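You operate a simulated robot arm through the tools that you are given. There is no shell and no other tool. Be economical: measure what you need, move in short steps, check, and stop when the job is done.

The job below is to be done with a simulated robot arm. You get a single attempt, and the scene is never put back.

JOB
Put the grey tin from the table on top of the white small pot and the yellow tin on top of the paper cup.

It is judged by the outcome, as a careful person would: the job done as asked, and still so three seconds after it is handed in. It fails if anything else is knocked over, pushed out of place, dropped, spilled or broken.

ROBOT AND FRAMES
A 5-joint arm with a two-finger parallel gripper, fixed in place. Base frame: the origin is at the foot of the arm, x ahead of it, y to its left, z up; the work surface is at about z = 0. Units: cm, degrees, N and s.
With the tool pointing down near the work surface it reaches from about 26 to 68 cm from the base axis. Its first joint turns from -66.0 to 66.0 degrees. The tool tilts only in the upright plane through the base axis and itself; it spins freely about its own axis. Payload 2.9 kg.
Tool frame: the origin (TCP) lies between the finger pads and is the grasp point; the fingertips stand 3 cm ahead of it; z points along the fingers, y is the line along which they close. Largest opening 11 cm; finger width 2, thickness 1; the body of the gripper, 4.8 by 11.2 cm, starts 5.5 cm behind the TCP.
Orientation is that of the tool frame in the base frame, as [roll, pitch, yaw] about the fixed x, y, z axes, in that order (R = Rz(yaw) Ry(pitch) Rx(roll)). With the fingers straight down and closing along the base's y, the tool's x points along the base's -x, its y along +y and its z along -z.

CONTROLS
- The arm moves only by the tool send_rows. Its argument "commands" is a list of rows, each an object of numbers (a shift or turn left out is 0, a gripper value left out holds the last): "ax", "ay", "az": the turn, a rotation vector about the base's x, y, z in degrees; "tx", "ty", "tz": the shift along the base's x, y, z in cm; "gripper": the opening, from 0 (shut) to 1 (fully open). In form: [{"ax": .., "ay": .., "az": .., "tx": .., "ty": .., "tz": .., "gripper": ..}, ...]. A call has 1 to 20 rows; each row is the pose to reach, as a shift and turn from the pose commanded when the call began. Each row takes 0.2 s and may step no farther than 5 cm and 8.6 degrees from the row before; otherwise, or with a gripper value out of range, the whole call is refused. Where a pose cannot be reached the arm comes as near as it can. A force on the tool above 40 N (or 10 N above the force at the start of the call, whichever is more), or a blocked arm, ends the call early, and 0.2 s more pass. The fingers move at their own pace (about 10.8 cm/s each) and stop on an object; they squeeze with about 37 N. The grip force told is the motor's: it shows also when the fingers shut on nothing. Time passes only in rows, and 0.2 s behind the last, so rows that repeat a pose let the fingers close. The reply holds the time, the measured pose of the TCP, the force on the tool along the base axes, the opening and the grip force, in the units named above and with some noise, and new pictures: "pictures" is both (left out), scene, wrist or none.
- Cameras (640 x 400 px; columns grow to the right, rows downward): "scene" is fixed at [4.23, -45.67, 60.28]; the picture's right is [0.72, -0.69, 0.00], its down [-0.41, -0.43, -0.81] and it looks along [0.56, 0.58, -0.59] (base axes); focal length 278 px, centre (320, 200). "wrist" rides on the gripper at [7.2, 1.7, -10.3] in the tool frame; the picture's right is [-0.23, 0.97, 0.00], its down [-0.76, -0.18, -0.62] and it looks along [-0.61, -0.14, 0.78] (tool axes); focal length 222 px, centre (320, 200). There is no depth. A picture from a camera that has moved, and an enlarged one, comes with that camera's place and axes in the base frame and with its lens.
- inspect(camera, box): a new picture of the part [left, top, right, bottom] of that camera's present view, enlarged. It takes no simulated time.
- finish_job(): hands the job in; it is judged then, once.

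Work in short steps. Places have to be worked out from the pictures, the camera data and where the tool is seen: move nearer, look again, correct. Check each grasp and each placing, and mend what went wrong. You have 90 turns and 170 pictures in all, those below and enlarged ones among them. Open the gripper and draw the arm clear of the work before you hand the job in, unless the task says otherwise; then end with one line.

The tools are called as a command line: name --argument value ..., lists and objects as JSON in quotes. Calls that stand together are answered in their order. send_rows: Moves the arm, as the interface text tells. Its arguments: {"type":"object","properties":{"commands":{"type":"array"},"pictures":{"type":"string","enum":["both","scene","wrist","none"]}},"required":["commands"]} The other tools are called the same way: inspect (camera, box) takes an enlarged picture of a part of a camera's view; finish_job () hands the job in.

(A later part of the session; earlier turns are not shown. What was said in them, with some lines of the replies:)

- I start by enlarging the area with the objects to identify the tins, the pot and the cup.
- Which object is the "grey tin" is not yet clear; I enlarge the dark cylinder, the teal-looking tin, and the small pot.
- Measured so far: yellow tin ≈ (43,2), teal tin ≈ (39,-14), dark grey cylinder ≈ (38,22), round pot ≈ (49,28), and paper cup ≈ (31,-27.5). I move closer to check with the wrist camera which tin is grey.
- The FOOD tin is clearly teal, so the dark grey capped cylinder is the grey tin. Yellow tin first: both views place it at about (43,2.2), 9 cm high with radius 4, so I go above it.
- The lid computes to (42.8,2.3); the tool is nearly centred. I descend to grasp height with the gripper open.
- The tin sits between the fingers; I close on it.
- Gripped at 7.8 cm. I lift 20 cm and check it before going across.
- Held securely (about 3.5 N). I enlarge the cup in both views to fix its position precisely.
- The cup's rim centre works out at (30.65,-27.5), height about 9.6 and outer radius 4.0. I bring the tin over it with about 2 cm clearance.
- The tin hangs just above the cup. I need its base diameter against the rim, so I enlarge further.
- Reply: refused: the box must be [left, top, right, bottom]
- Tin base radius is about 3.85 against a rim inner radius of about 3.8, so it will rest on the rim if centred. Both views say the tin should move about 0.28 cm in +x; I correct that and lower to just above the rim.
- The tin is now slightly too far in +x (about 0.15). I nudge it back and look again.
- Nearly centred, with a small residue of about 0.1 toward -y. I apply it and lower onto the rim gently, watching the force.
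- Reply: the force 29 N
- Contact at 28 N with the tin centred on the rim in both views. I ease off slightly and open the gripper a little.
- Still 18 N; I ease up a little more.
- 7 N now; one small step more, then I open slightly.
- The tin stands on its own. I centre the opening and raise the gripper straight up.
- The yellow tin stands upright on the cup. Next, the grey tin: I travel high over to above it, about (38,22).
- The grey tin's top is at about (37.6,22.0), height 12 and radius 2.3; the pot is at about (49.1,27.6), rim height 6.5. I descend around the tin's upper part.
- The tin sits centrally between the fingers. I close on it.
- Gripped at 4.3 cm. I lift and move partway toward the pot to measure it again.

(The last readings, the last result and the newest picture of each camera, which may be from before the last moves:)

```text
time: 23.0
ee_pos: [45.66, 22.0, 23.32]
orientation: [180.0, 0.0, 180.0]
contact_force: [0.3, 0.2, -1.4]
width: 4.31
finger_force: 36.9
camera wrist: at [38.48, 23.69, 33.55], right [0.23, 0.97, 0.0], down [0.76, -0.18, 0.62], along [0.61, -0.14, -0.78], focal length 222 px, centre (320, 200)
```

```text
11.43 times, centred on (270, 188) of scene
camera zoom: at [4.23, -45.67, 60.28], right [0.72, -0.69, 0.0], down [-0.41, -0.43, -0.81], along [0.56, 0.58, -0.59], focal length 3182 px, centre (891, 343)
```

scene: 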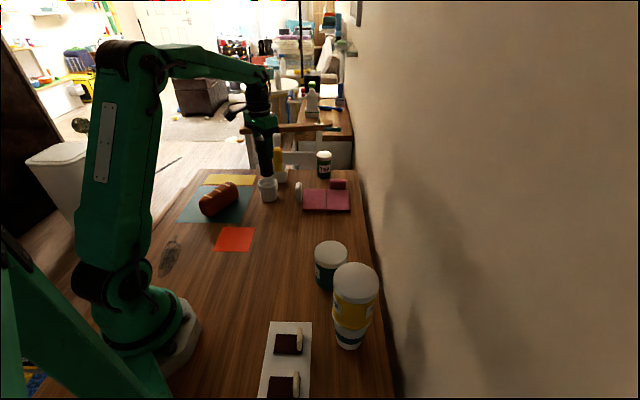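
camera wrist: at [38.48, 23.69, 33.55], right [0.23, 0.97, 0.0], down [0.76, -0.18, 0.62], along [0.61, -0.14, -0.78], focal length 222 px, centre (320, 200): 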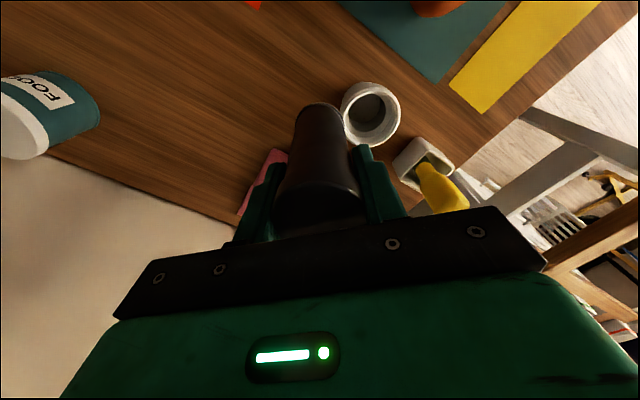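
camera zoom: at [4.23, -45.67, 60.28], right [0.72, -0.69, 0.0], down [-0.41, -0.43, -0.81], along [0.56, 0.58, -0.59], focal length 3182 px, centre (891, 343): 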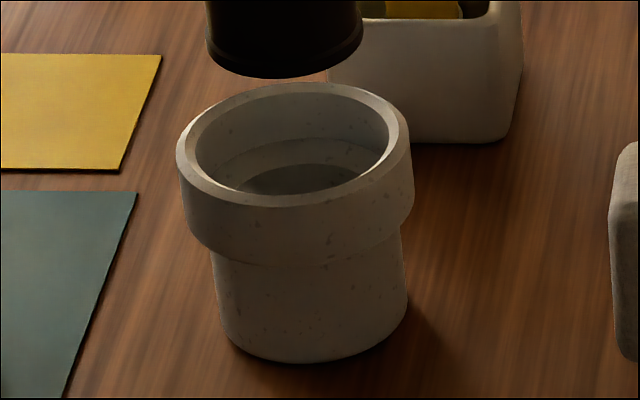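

The pot's well narrows inward with floor radius about 2.3, and the tin's base is about 2.16, so it will stand in the pot's mouth. I move over the pot centre (48.85,27.5) and lower to just above the rim.

send_rows --commands '[{"tx": 1.6, "ty": 2.8}, {"tx": 3.25, "ty": 5.55}, {"tx": 3.25, "ty": 5.55, "tz": -3}, {"tx": 3.25, "ty": 5.55, "tz": -6}, {"tx": 3.25, "ty": 5.55, "tz": -6}, {"tx": 3.25, "ty": 5.55, "tz": -6}]' --pictures "wrist"

inspect --camera "wrist" --box '[280, 60, 380, 140]'

inspect --camera "scene" --box '[246, 160, 294, 205]'

```text
time: 24.4
ee_pos: [48.76, 27.49, 17.27]
orientation: [-180.0, 0.0, 180.0]
contact_force: [0.1, -0.2, -1.2]
width: 4.27
finger_force: 36.8
camera wrist: at [41.64, 29.19, 27.51], right [0.23, 0.97, 0.0], down [0.76, -0.18, 0.62], along [0.61, -0.14, -0.78], focal length 222 px, centre (320, 200)
```

wrist: 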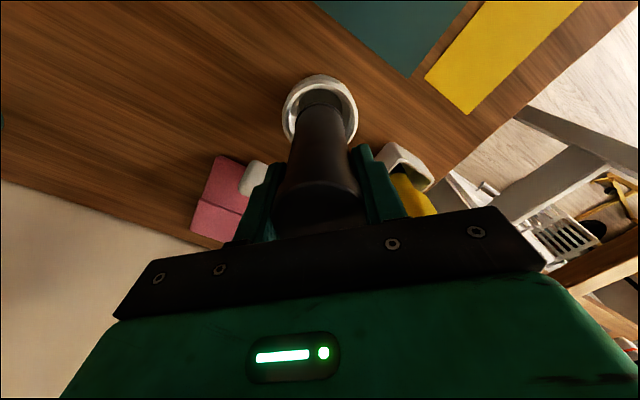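

```text
5.00 times, centred on (330, 100) of wrist
camera zoom: at [41.64, 29.19, 27.51], right [0.23, 0.97, 0.0], down [0.76, -0.18, 0.62], along [0.61, -0.14, -0.78], focal length 1111 px, centre (270, 700)
```

zoom: 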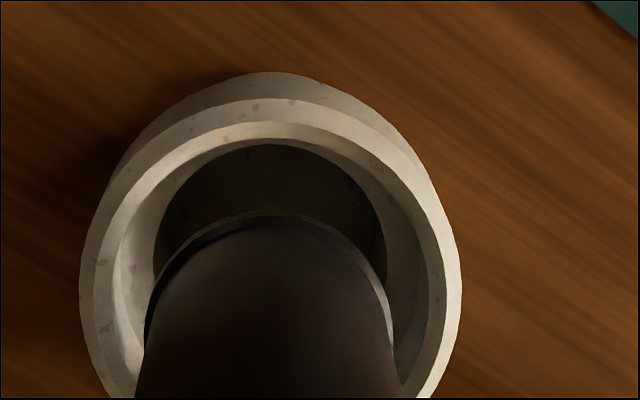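

```text
8.89 times, centred on (270, 182) of scene
camera zoom: at [4.23, -45.67, 60.28], right [0.72, -0.69, 0.0], down [-0.41, -0.43, -0.81], along [0.56, 0.58, -0.59], focal length 2474 px, centre (764, 356)
```

zoom: 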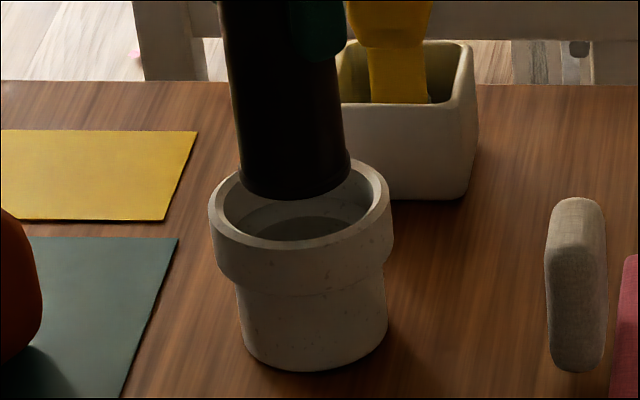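

Both views show the tin centred on the pot. I lower it into the mouth in stages, watching the force.

send_rows --commands '[{"tz": -1}, {"tz": -2}, {"tz": -3}, {"tz": -4}, {"tz": -4.5}, {"tz": -4.5}]' --pictures "wrist"

inspect --camera "scene" --box '[230, 130, 310, 205]'

```text
time: 25.8
ee_pos: [48.98, 27.64, 13.15]
orientation: [179.8, 0.5, -179.9]
contact_force: [1.3, -0.4, 33.4]
width: 4.27
finger_force: 36.8
camera wrist: at [41.68, 29.33, 23.32], right [0.23, 0.97, 0.01], down [0.76, -0.18, 0.63], along [0.61, -0.14, -0.78], focal length 222 px, centre (320, 200)
```

wrist: 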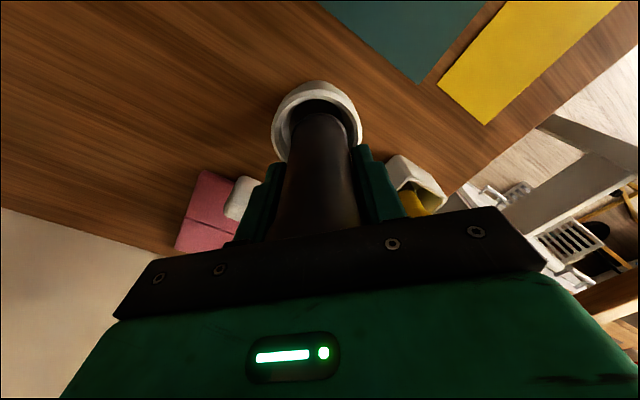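

```text
5.33 times, centred on (270, 168) of scene
camera zoom: at [4.21, -45.68, 60.27], right [0.72, -0.69, 0.0], down [-0.41, -0.43, -0.81], along [0.56, 0.58, -0.59], focal length 1485 px, centre (587, 373)
```

zoom: 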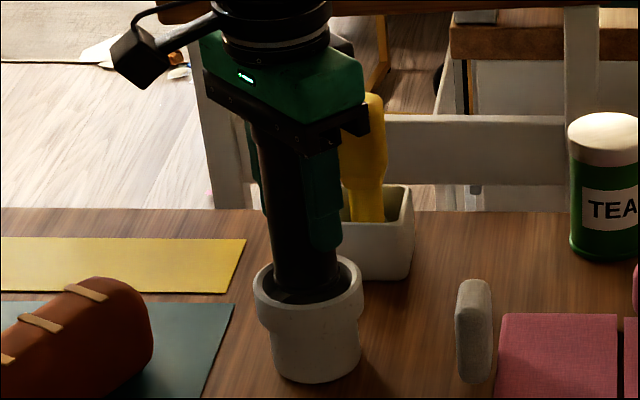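

Contact occurs with the base near z≈3.9, which matches an inner ledge (radius about 2.44) above a deeper floor (z≈1). I raise slightly to unload and look for which side touches.

send_rows --commands '[{"tz": 0.3}, {"tz": 0.6}, {"tz": 0.6}]' --pictures "none"

inspect --camera "wrist" --box '[270, 70, 370, 150]'

inspect --camera "scene" --box '[250, 170, 290, 205]'

```text
time: 26.6
ee_pos: [48.77, 27.56, 13.2]
orientation: [-179.8, -0.3, -179.9]
contact_force: [0.5, 0.2, 1.2]
width: 4.25
finger_force: 37.0
```

```text
5.00 times, centred on (320, 110) of wrist
camera zoom: at [41.58, 29.29, 23.45], right [0.23, 0.97, 0.0], down [0.77, -0.18, 0.62], along [0.6, -0.14, -0.78], focal length 1111 px, centre (320, 650)
```

zoom: 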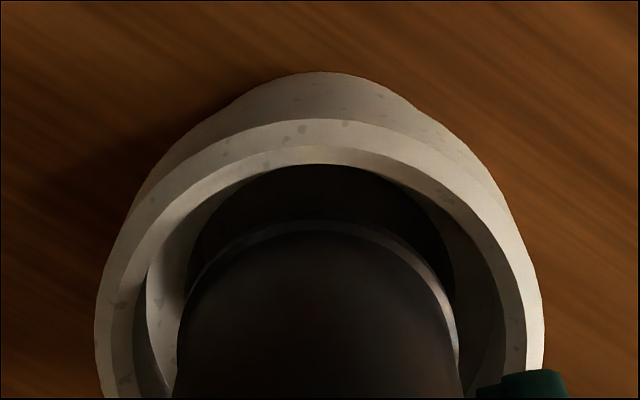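

```text
11.43 times, centred on (270, 188) of scene
camera zoom: at [4.23, -45.67, 60.28], right [0.72, -0.69, 0.0], down [-0.41, -0.43, -0.81], along [0.56, 0.58, -0.59], focal length 3182 px, centre (891, 343)
```

zoom: 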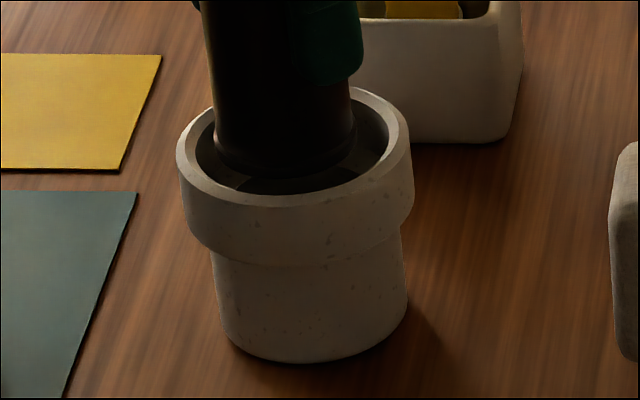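

The tin seems to have slid or tilted in the grip. I look carefully before moving again.

inspect --camera "scene" --box '[240, 130, 304, 180]'

inspect --camera "wrist" --box '[240, 70, 420, 240]'

```text
8.00 times, centred on (272, 155) of scene
camera zoom: at [4.23, -45.67, 60.28], right [0.72, -0.69, 0.0], down [-0.41, -0.43, -0.81], along [0.56, 0.58, -0.59], focal length 2227 px, centre (704, 560)
```

zoom: 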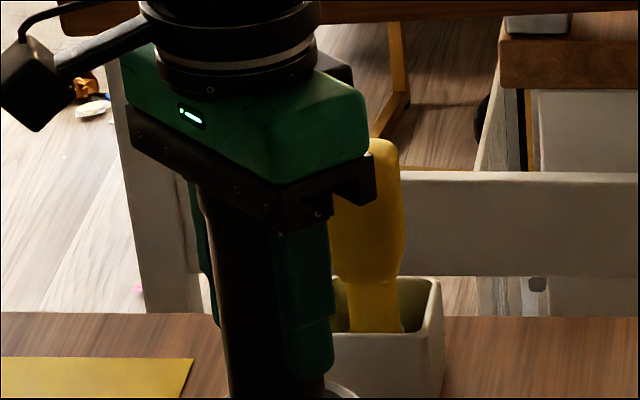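

```text
2.35 times, centred on (330, 155) of wrist
camera zoom: at [41.58, 29.29, 23.45], right [0.23, 0.97, 0.0], down [0.77, -0.18, 0.62], along [0.6, -0.14, -0.78], focal length 523 px, centre (296, 306)
```

zoom: 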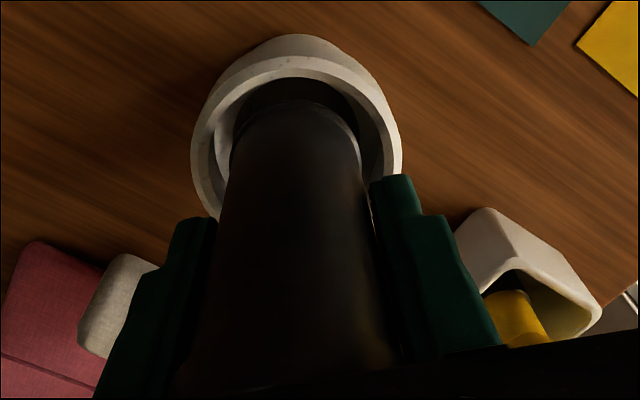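

The tin stayed vertical but slid up in the grip until its top met the palm. Its base met something at rim height (z≈6.5), so the pot carries it at its top. I lift a bit, shift 0.25 in +x to centre, and look again.

send_rows --commands '[{"tz": 0.4}, {"tz": 0.8}, {"tz": 0.8, "tx": 0.25}, {"tz": 0.8, "tx": 0.25}]' --pictures "none"

inspect --camera "scene" --box '[246, 160, 294, 205]'

inspect --camera "wrist" --box '[270, 70, 370, 150]'

```text
time: 27.6
ee_pos: [49.13, 27.69, 14.17]
orientation: [-179.9, 0.0, -180.0]
contact_force: [0.3, 0.4, -0.8]
width: 4.22
finger_force: 37.7
```

```text
8.89 times, centred on (270, 182) of scene
camera zoom: at [4.23, -45.67, 60.28], right [0.72, -0.69, 0.0], down [-0.41, -0.43, -0.81], along [0.56, 0.58, -0.59], focal length 2474 px, centre (764, 356)
```

zoom: 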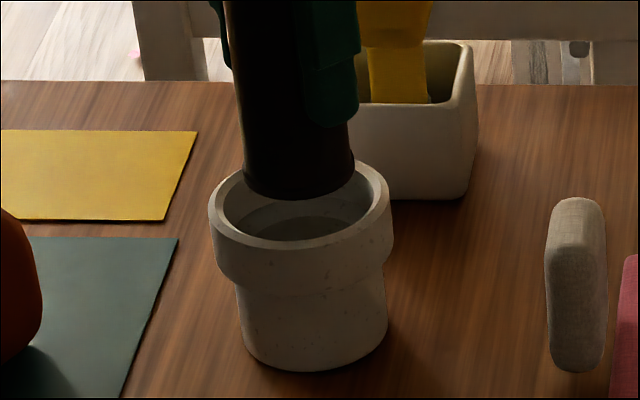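

```text
5.00 times, centred on (320, 110) of wrist
camera zoom: at [41.92, 29.28, 24.5], right [0.23, 0.97, 0.0], down [0.76, -0.18, 0.62], along [0.61, -0.14, -0.78], focal length 1111 px, centre (320, 650)
```

zoom: 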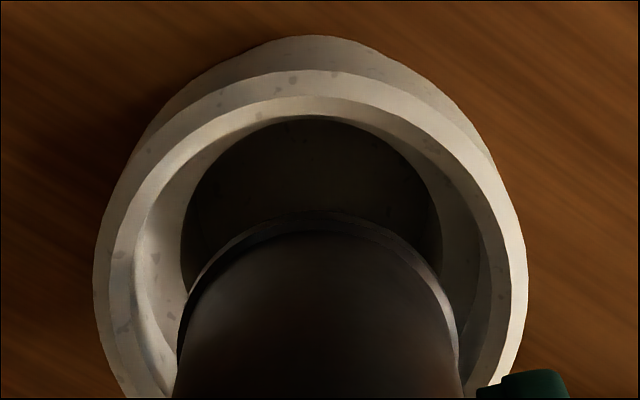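

The tin's base is now about 6.7 cm below the TCP and centred over the pot. I lower gently until it just touches.

send_rows --commands '[{"tz": -0.3, "tx": -0.08}, {"tz": -0.6, "tx": -0.08}, {"tz": -0.8, "tx": -0.08}, {"tz": -0.8, "tx": -0.08}]' --pictures "none"

```text
time: 28.6
ee_pos: [49.02, 27.6, 13.38]
orientation: [-180.0, 0.0, -180.0]
contact_force: [0.6, 0.5, -2.0]
width: 4.25
finger_force: 37.0
```

Not touching yet (force -2.0 N, just the weight). I continue in small steps.

send_rows --commands '[{"tz": -0.07}, {"tz": -0.14}, {"tz": -0.14}]' --pictures "none"

```text
time: 29.4
ee_pos: [48.89, 27.72, 13.21]
orientation: [-180.0, 0.0, -179.9]
contact_force: [0.7, 0.4, -1.6]
width: 4.26
finger_force: 37.4
```

send_rows --commands '[{"tz": -0.07}, {"tz": -0.14}, {"tz": -0.14}]' --pictures "none"

inspect --camera "scene" --box '[250, 170, 290, 205]'

inspect --camera "wrist" --box '[270, 70, 370, 150]'

```text
time: 30.2
ee_pos: [48.84, 27.59, 13.12]
orientation: [-180.0, 0.0, -179.9]
contact_force: [-0.2, 0.9, -0.9]
width: 4.24
finger_force: 36.5
```

```text
11.43 times, centred on (270, 188) of scene
camera zoom: at [4.23, -45.67, 60.28], right [0.72, -0.69, 0.0], down [-0.41, -0.43, -0.81], along [0.56, 0.58, -0.59], focal length 3182 px, centre (891, 343)
```

zoom: 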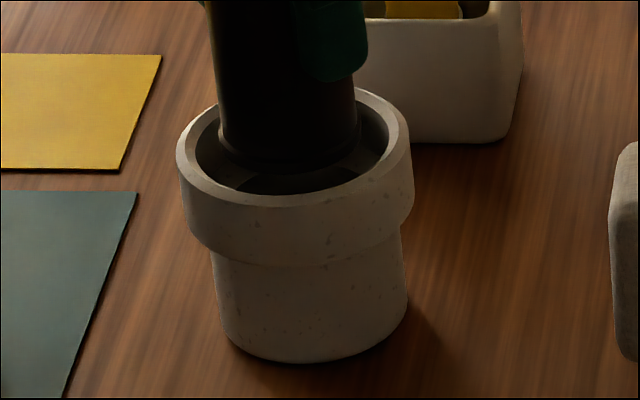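

```text
5.00 times, centred on (320, 110) of wrist
camera zoom: at [41.74, 29.35, 23.42], right [0.23, 0.97, 0.0], down [0.76, -0.18, 0.62], along [0.61, -0.14, -0.78], focal length 1111 px, centre (320, 650)
```

zoom: 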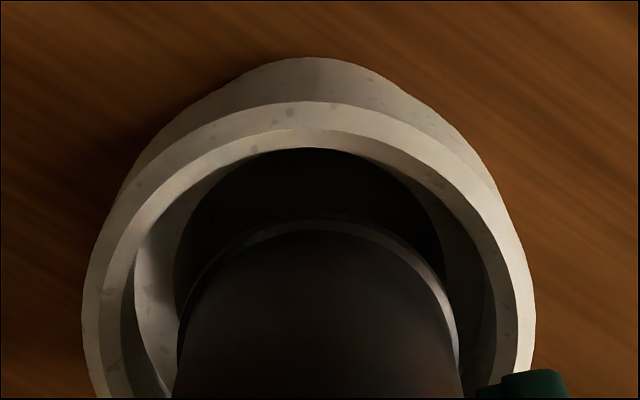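

Still no load. Small centring shift (y -0.2), then I keep lowering until a clear contact.

send_rows --commands '[{"ty": -0.2}, {"ty": -0.2, "tz": -0.1}, {"ty": -0.2, "tz": -0.2}, {"ty": -0.2, "tz": -0.2}]' --pictures "none"

```text
time: 31.2
ee_pos: [49.0, 27.42, 13.2]
orientation: [180.0, 0.2, -180.0]
contact_force: [-6.7, 0.4, 18.1]
width: 4.25
finger_force: 36.5
```

Contact (18 N). I ease up to nearly no load, then check before releasing.

send_rows --commands '[{"tz": 0.07}, {"tz": 0.14}, {"tz": 0.14}]' --pictures "none"

inspect --camera "scene" --box '[250, 170, 290, 205]'

inspect --camera "wrist" --box '[270, 70, 370, 150]'

```text
time: 32.0
ee_pos: [48.9, 27.41, 13.17]
orientation: [179.9, -0.1, -180.0]
contact_force: [-2.0, 4.4, 10.2]
width: 4.24
finger_force: 37.9
```

```text
11.43 times, centred on (270, 188) of scene
camera zoom: at [4.23, -45.67, 60.27], right [0.72, -0.69, 0.0], down [-0.41, -0.43, -0.81], along [0.56, 0.58, -0.59], focal length 3182 px, centre (891, 343)
```

zoom: 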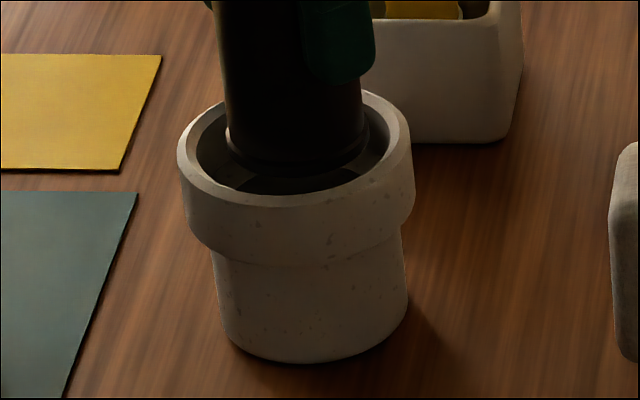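

```text
5.00 times, centred on (320, 110) of wrist
camera zoom: at [41.82, 29.09, 23.39], right [0.23, 0.97, 0.0], down [0.76, -0.18, 0.62], along [0.61, -0.14, -0.78], focal length 1111 px, centre (320, 650)
```

zoom: 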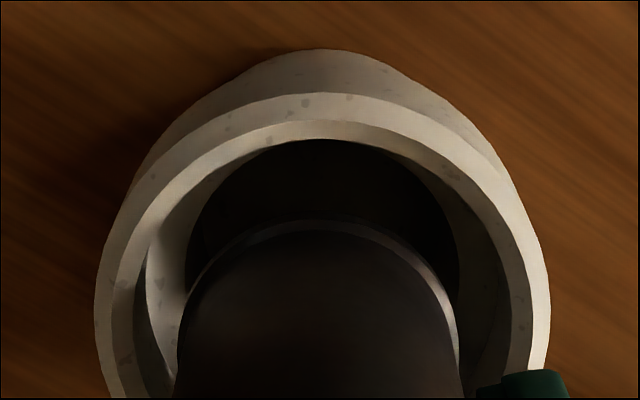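

Centred to within about 0.3; I apply a last small shift toward the base, with load nearly off.

send_rows --commands '[{"tz": 0.25}, {"tz": 0.25, "tx": -0.17, "ty": -0.1}, {"tz": 0.15, "tx": -0.17, "ty": -0.1}, {"tz": 0.06, "tx": -0.17, "ty": -0.1}, {"tz": 0.06, "tx": -0.17, "ty": -0.1}]' --pictures "none"

```text
time: 33.2
ee_pos: [48.83, 27.2, 13.13]
orientation: [-179.8, 0.0, 180.0]
contact_force: [-0.3, 0.8, -2.1]
width: 4.25
finger_force: 37.4
```

send_rows --commands '[{"tz": -0.05}, {"tz": -0.08}, {"tz": -0.08}]' --pictures "none"

```text
time: 34.0
ee_pos: [48.83, 27.3, 13.13]
orientation: [-180.0, 0.0, -179.9]
contact_force: [-0.3, -1.0, 6.2]
width: 4.23
finger_force: 36.6
```

Light contact (6 N). I open just slightly so the fingers still guard the tin, and look.

send_rows --commands '[{"gripper": 0.42}, {"gripper": 0.44}, {"gripper": 0.46}, {"gripper": 0.46}]' --pictures "none"

inspect --camera "scene" --box '[230, 130, 310, 205]'

inspect --camera "wrist" --box '[240, 70, 420, 240]'

```text
time: 35.0
ee_pos: [48.79, 27.26, 12.98]
orientation: [180.0, 0.1, -179.9]
contact_force: [-2.5, 0.6, 8.2]
width: 5.06
finger_force: 0.0
```

```text
5.33 times, centred on (270, 168) of scene
camera zoom: at [4.23, -45.67, 60.28], right [0.72, -0.69, 0.0], down [-0.41, -0.43, -0.81], along [0.56, 0.58, -0.59], focal length 1485 px, centre (587, 373)
```

zoom: 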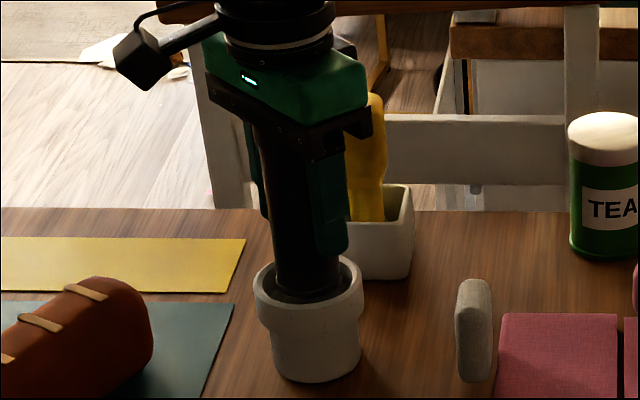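

```text
2.35 times, centred on (330, 155) of wrist
camera zoom: at [41.63, 28.93, 23.35], right [0.23, 0.97, 0.0], down [0.76, -0.18, 0.62], along [0.61, -0.14, -0.78], focal length 523 px, centre (296, 306)
```

zoom: 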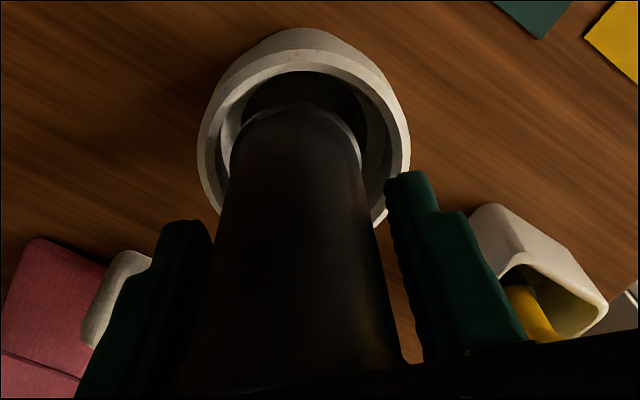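

Fingers are free, the tin is upright and the palm still presses lightly on its top. I rise slowly, keeping the fingers near as guards.

send_rows --commands '[{"tz": 0.1}, {"tz": 0.25}, {"tz": 0.5}, {"tz": 0.8}, {"tz": 0.8}]' --pictures "none"

inspect --camera "scene" --box '[230, 130, 310, 205]'

inspect --camera "wrist" --box '[240, 70, 420, 240]'

```text
time: 36.2
ee_pos: [48.8, 27.35, 13.83]
orientation: [180.0, 0.1, 180.0]
contact_force: [0.8, 1.0, -0.1]
width: 5.05
finger_force: 0.0
```

```text
5.33 times, centred on (270, 168) of scene
camera zoom: at [4.23, -45.67, 60.28], right [0.72, -0.69, 0.0], down [-0.41, -0.43, -0.81], along [0.56, 0.58, -0.59], focal length 1485 px, centre (587, 373)
```

zoom: 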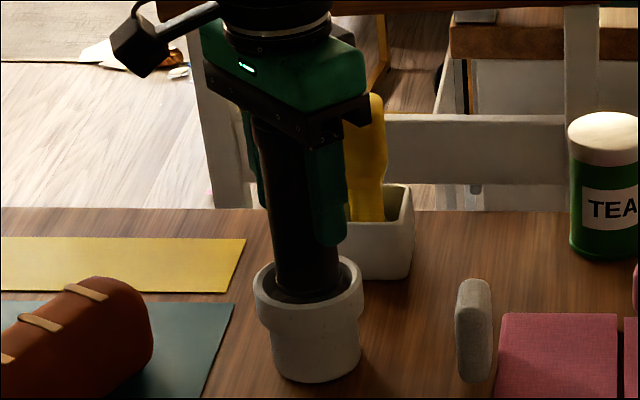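

```text
2.35 times, centred on (330, 155) of wrist
camera zoom: at [41.66, 29.0, 24.14], right [0.23, 0.97, 0.0], down [0.76, -0.18, 0.62], along [0.61, -0.14, -0.78], focal length 523 px, centre (296, 306)
```

zoom: 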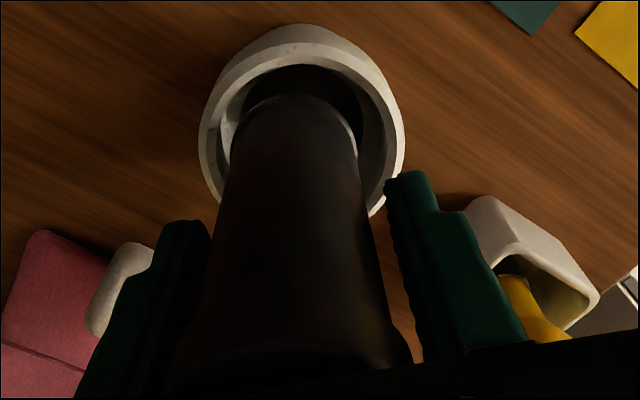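

The tin stands by itself. I open wider and rise clear.

send_rows --commands '[{"gripper": 0.6}, {"gripper": 0.75}, {"gripper": 0.85}, {"gripper": 0.85}, {"tz": 1.5}, {"tz": 4}, {"tz": 8}, {"tz": 12}, {"tz": 12}]'

inspect --camera "scene" --box '[230, 130, 310, 205]'

```text
time: 38.2
ee_pos: [48.77, 27.29, 26.06]
orientation: [-180.0, 0.0, -179.8]
contact_force: [0.4, 1.2, 0.4]
width: 9.35
finger_force: 0.1
camera wrist: at [41.64, 28.99, 36.31], right [0.23, 0.97, 0.0], down [0.76, -0.18, 0.62], along [0.61, -0.14, -0.78], focal length 222 px, centre (320, 200)
```

scene: 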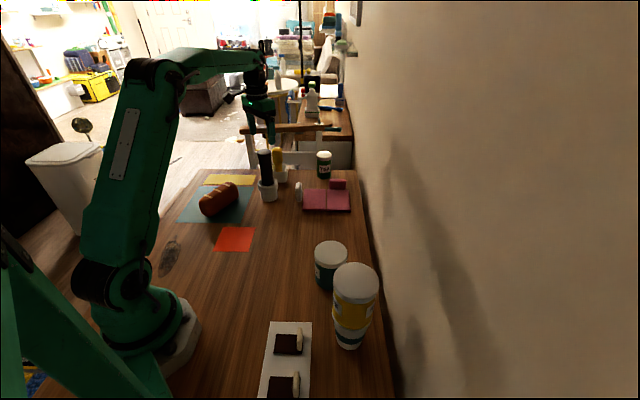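
wrist: 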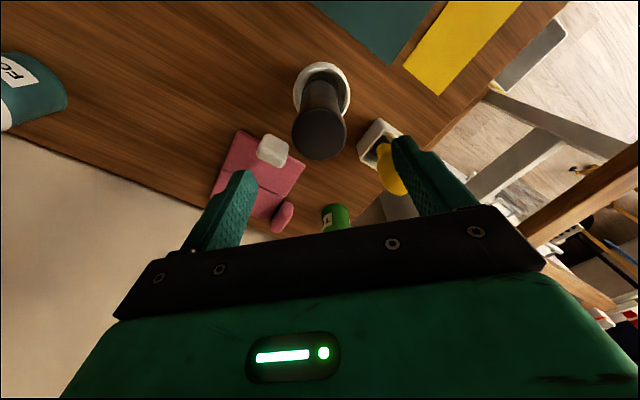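

```text
5.33 times, centred on (270, 168) of scene
camera zoom: at [4.23, -45.67, 60.28], right [0.72, -0.69, 0.0], down [-0.41, -0.43, -0.81], along [0.56, 0.58, -0.59], focal length 1485 px, centre (587, 373)
```

zoom: 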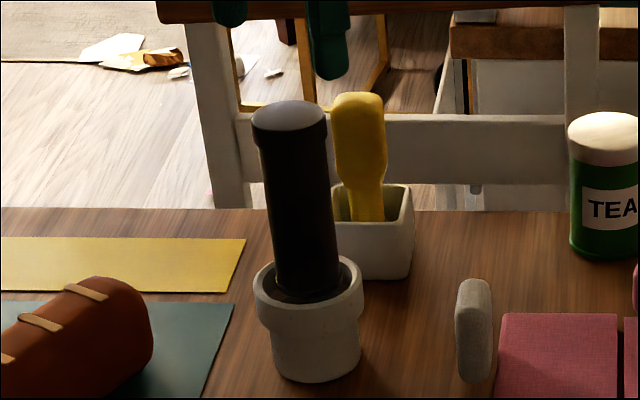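

The grey tin stands upright on the pot. I withdraw the arm up and back, wait a moment and check both stacks.

send_rows --commands '[{"tz": 4}, {"tz": 8}, {"tz": 10, "tx": -4}, {"tz": 10, "tx": -8, "ty": -2}, {"tz": 10, "tx": -12, "ty": -5}, {"tz": 10, "tx": -13, "ty": -9}, {"tz": 10, "tx": -14, "ty": -13}, {"tz": 10, "tx": -14, "ty": -17}, {"tz": 10, "tx": -14, "ty": -20}, {"tz": 10, "tx": -14, "ty": -20}, {"tz": 10, "tx": -14, "ty": -20}, {"tz": 10, "tx": -14, "ty": -20}, {"tz": 10, "tx": -14, "ty": -20}, {"tz": 10, "tx": -14, "ty": -20}, {"tz": 10, "tx": -14, "ty": -20}]'

inspect --camera "scene" --box '[200, 130, 400, 370]'

```text
time: 41.4
ee_pos: [34.95, 7.25, 35.87]
orientation: [180.0, 0.0, -179.9]
contact_force: [-0.6, -0.6, 0.0]
width: 9.35
finger_force: 0.0
camera wrist: at [27.7, 8.97, 46.08], right [0.23, 0.97, 0.0], down [0.76, -0.18, 0.62], along [0.61, -0.14, -0.78], focal length 222 px, centre (320, 200)
```

scene: 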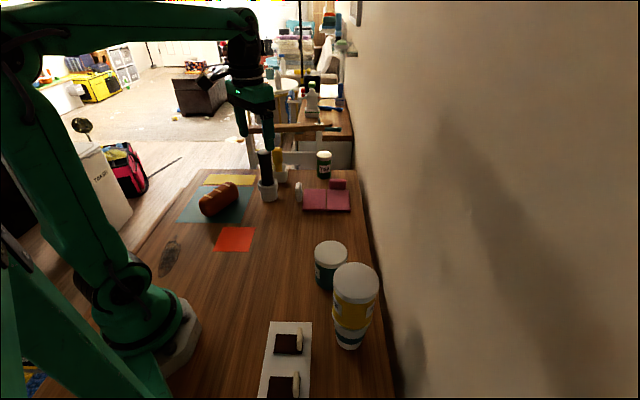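
wrist: 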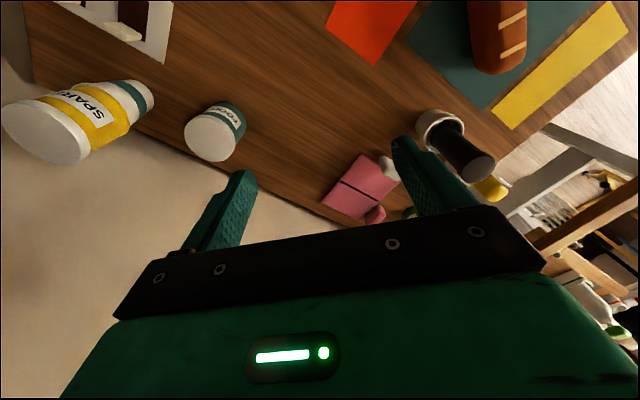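

```text
1.67 times, centred on (300, 250) of scene
camera zoom: at [4.23, -45.67, 60.28], right [0.72, -0.69, 0.0], down [-0.41, -0.43, -0.81], along [0.56, 0.58, -0.59], focal length 464 px, centre (353, 117)
```

zoom: 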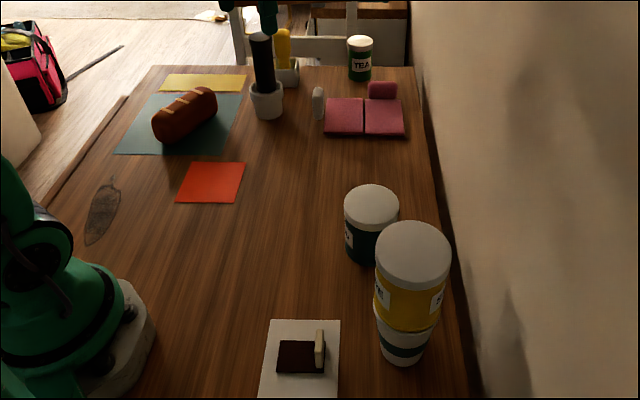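

Both stacks are upright and still, nothing else has moved, and the arm is clear with the gripper open. I hand the job in.

finish_job

```text
The job is handed in.
```

I put the grey tin on the white small pot and the yellow tin on the paper cup; both were upright and still, with nothing else moved, when I handed the job in. I took the dark grey capped cylinder to be the grey tin, since the FOOD tin is teal.
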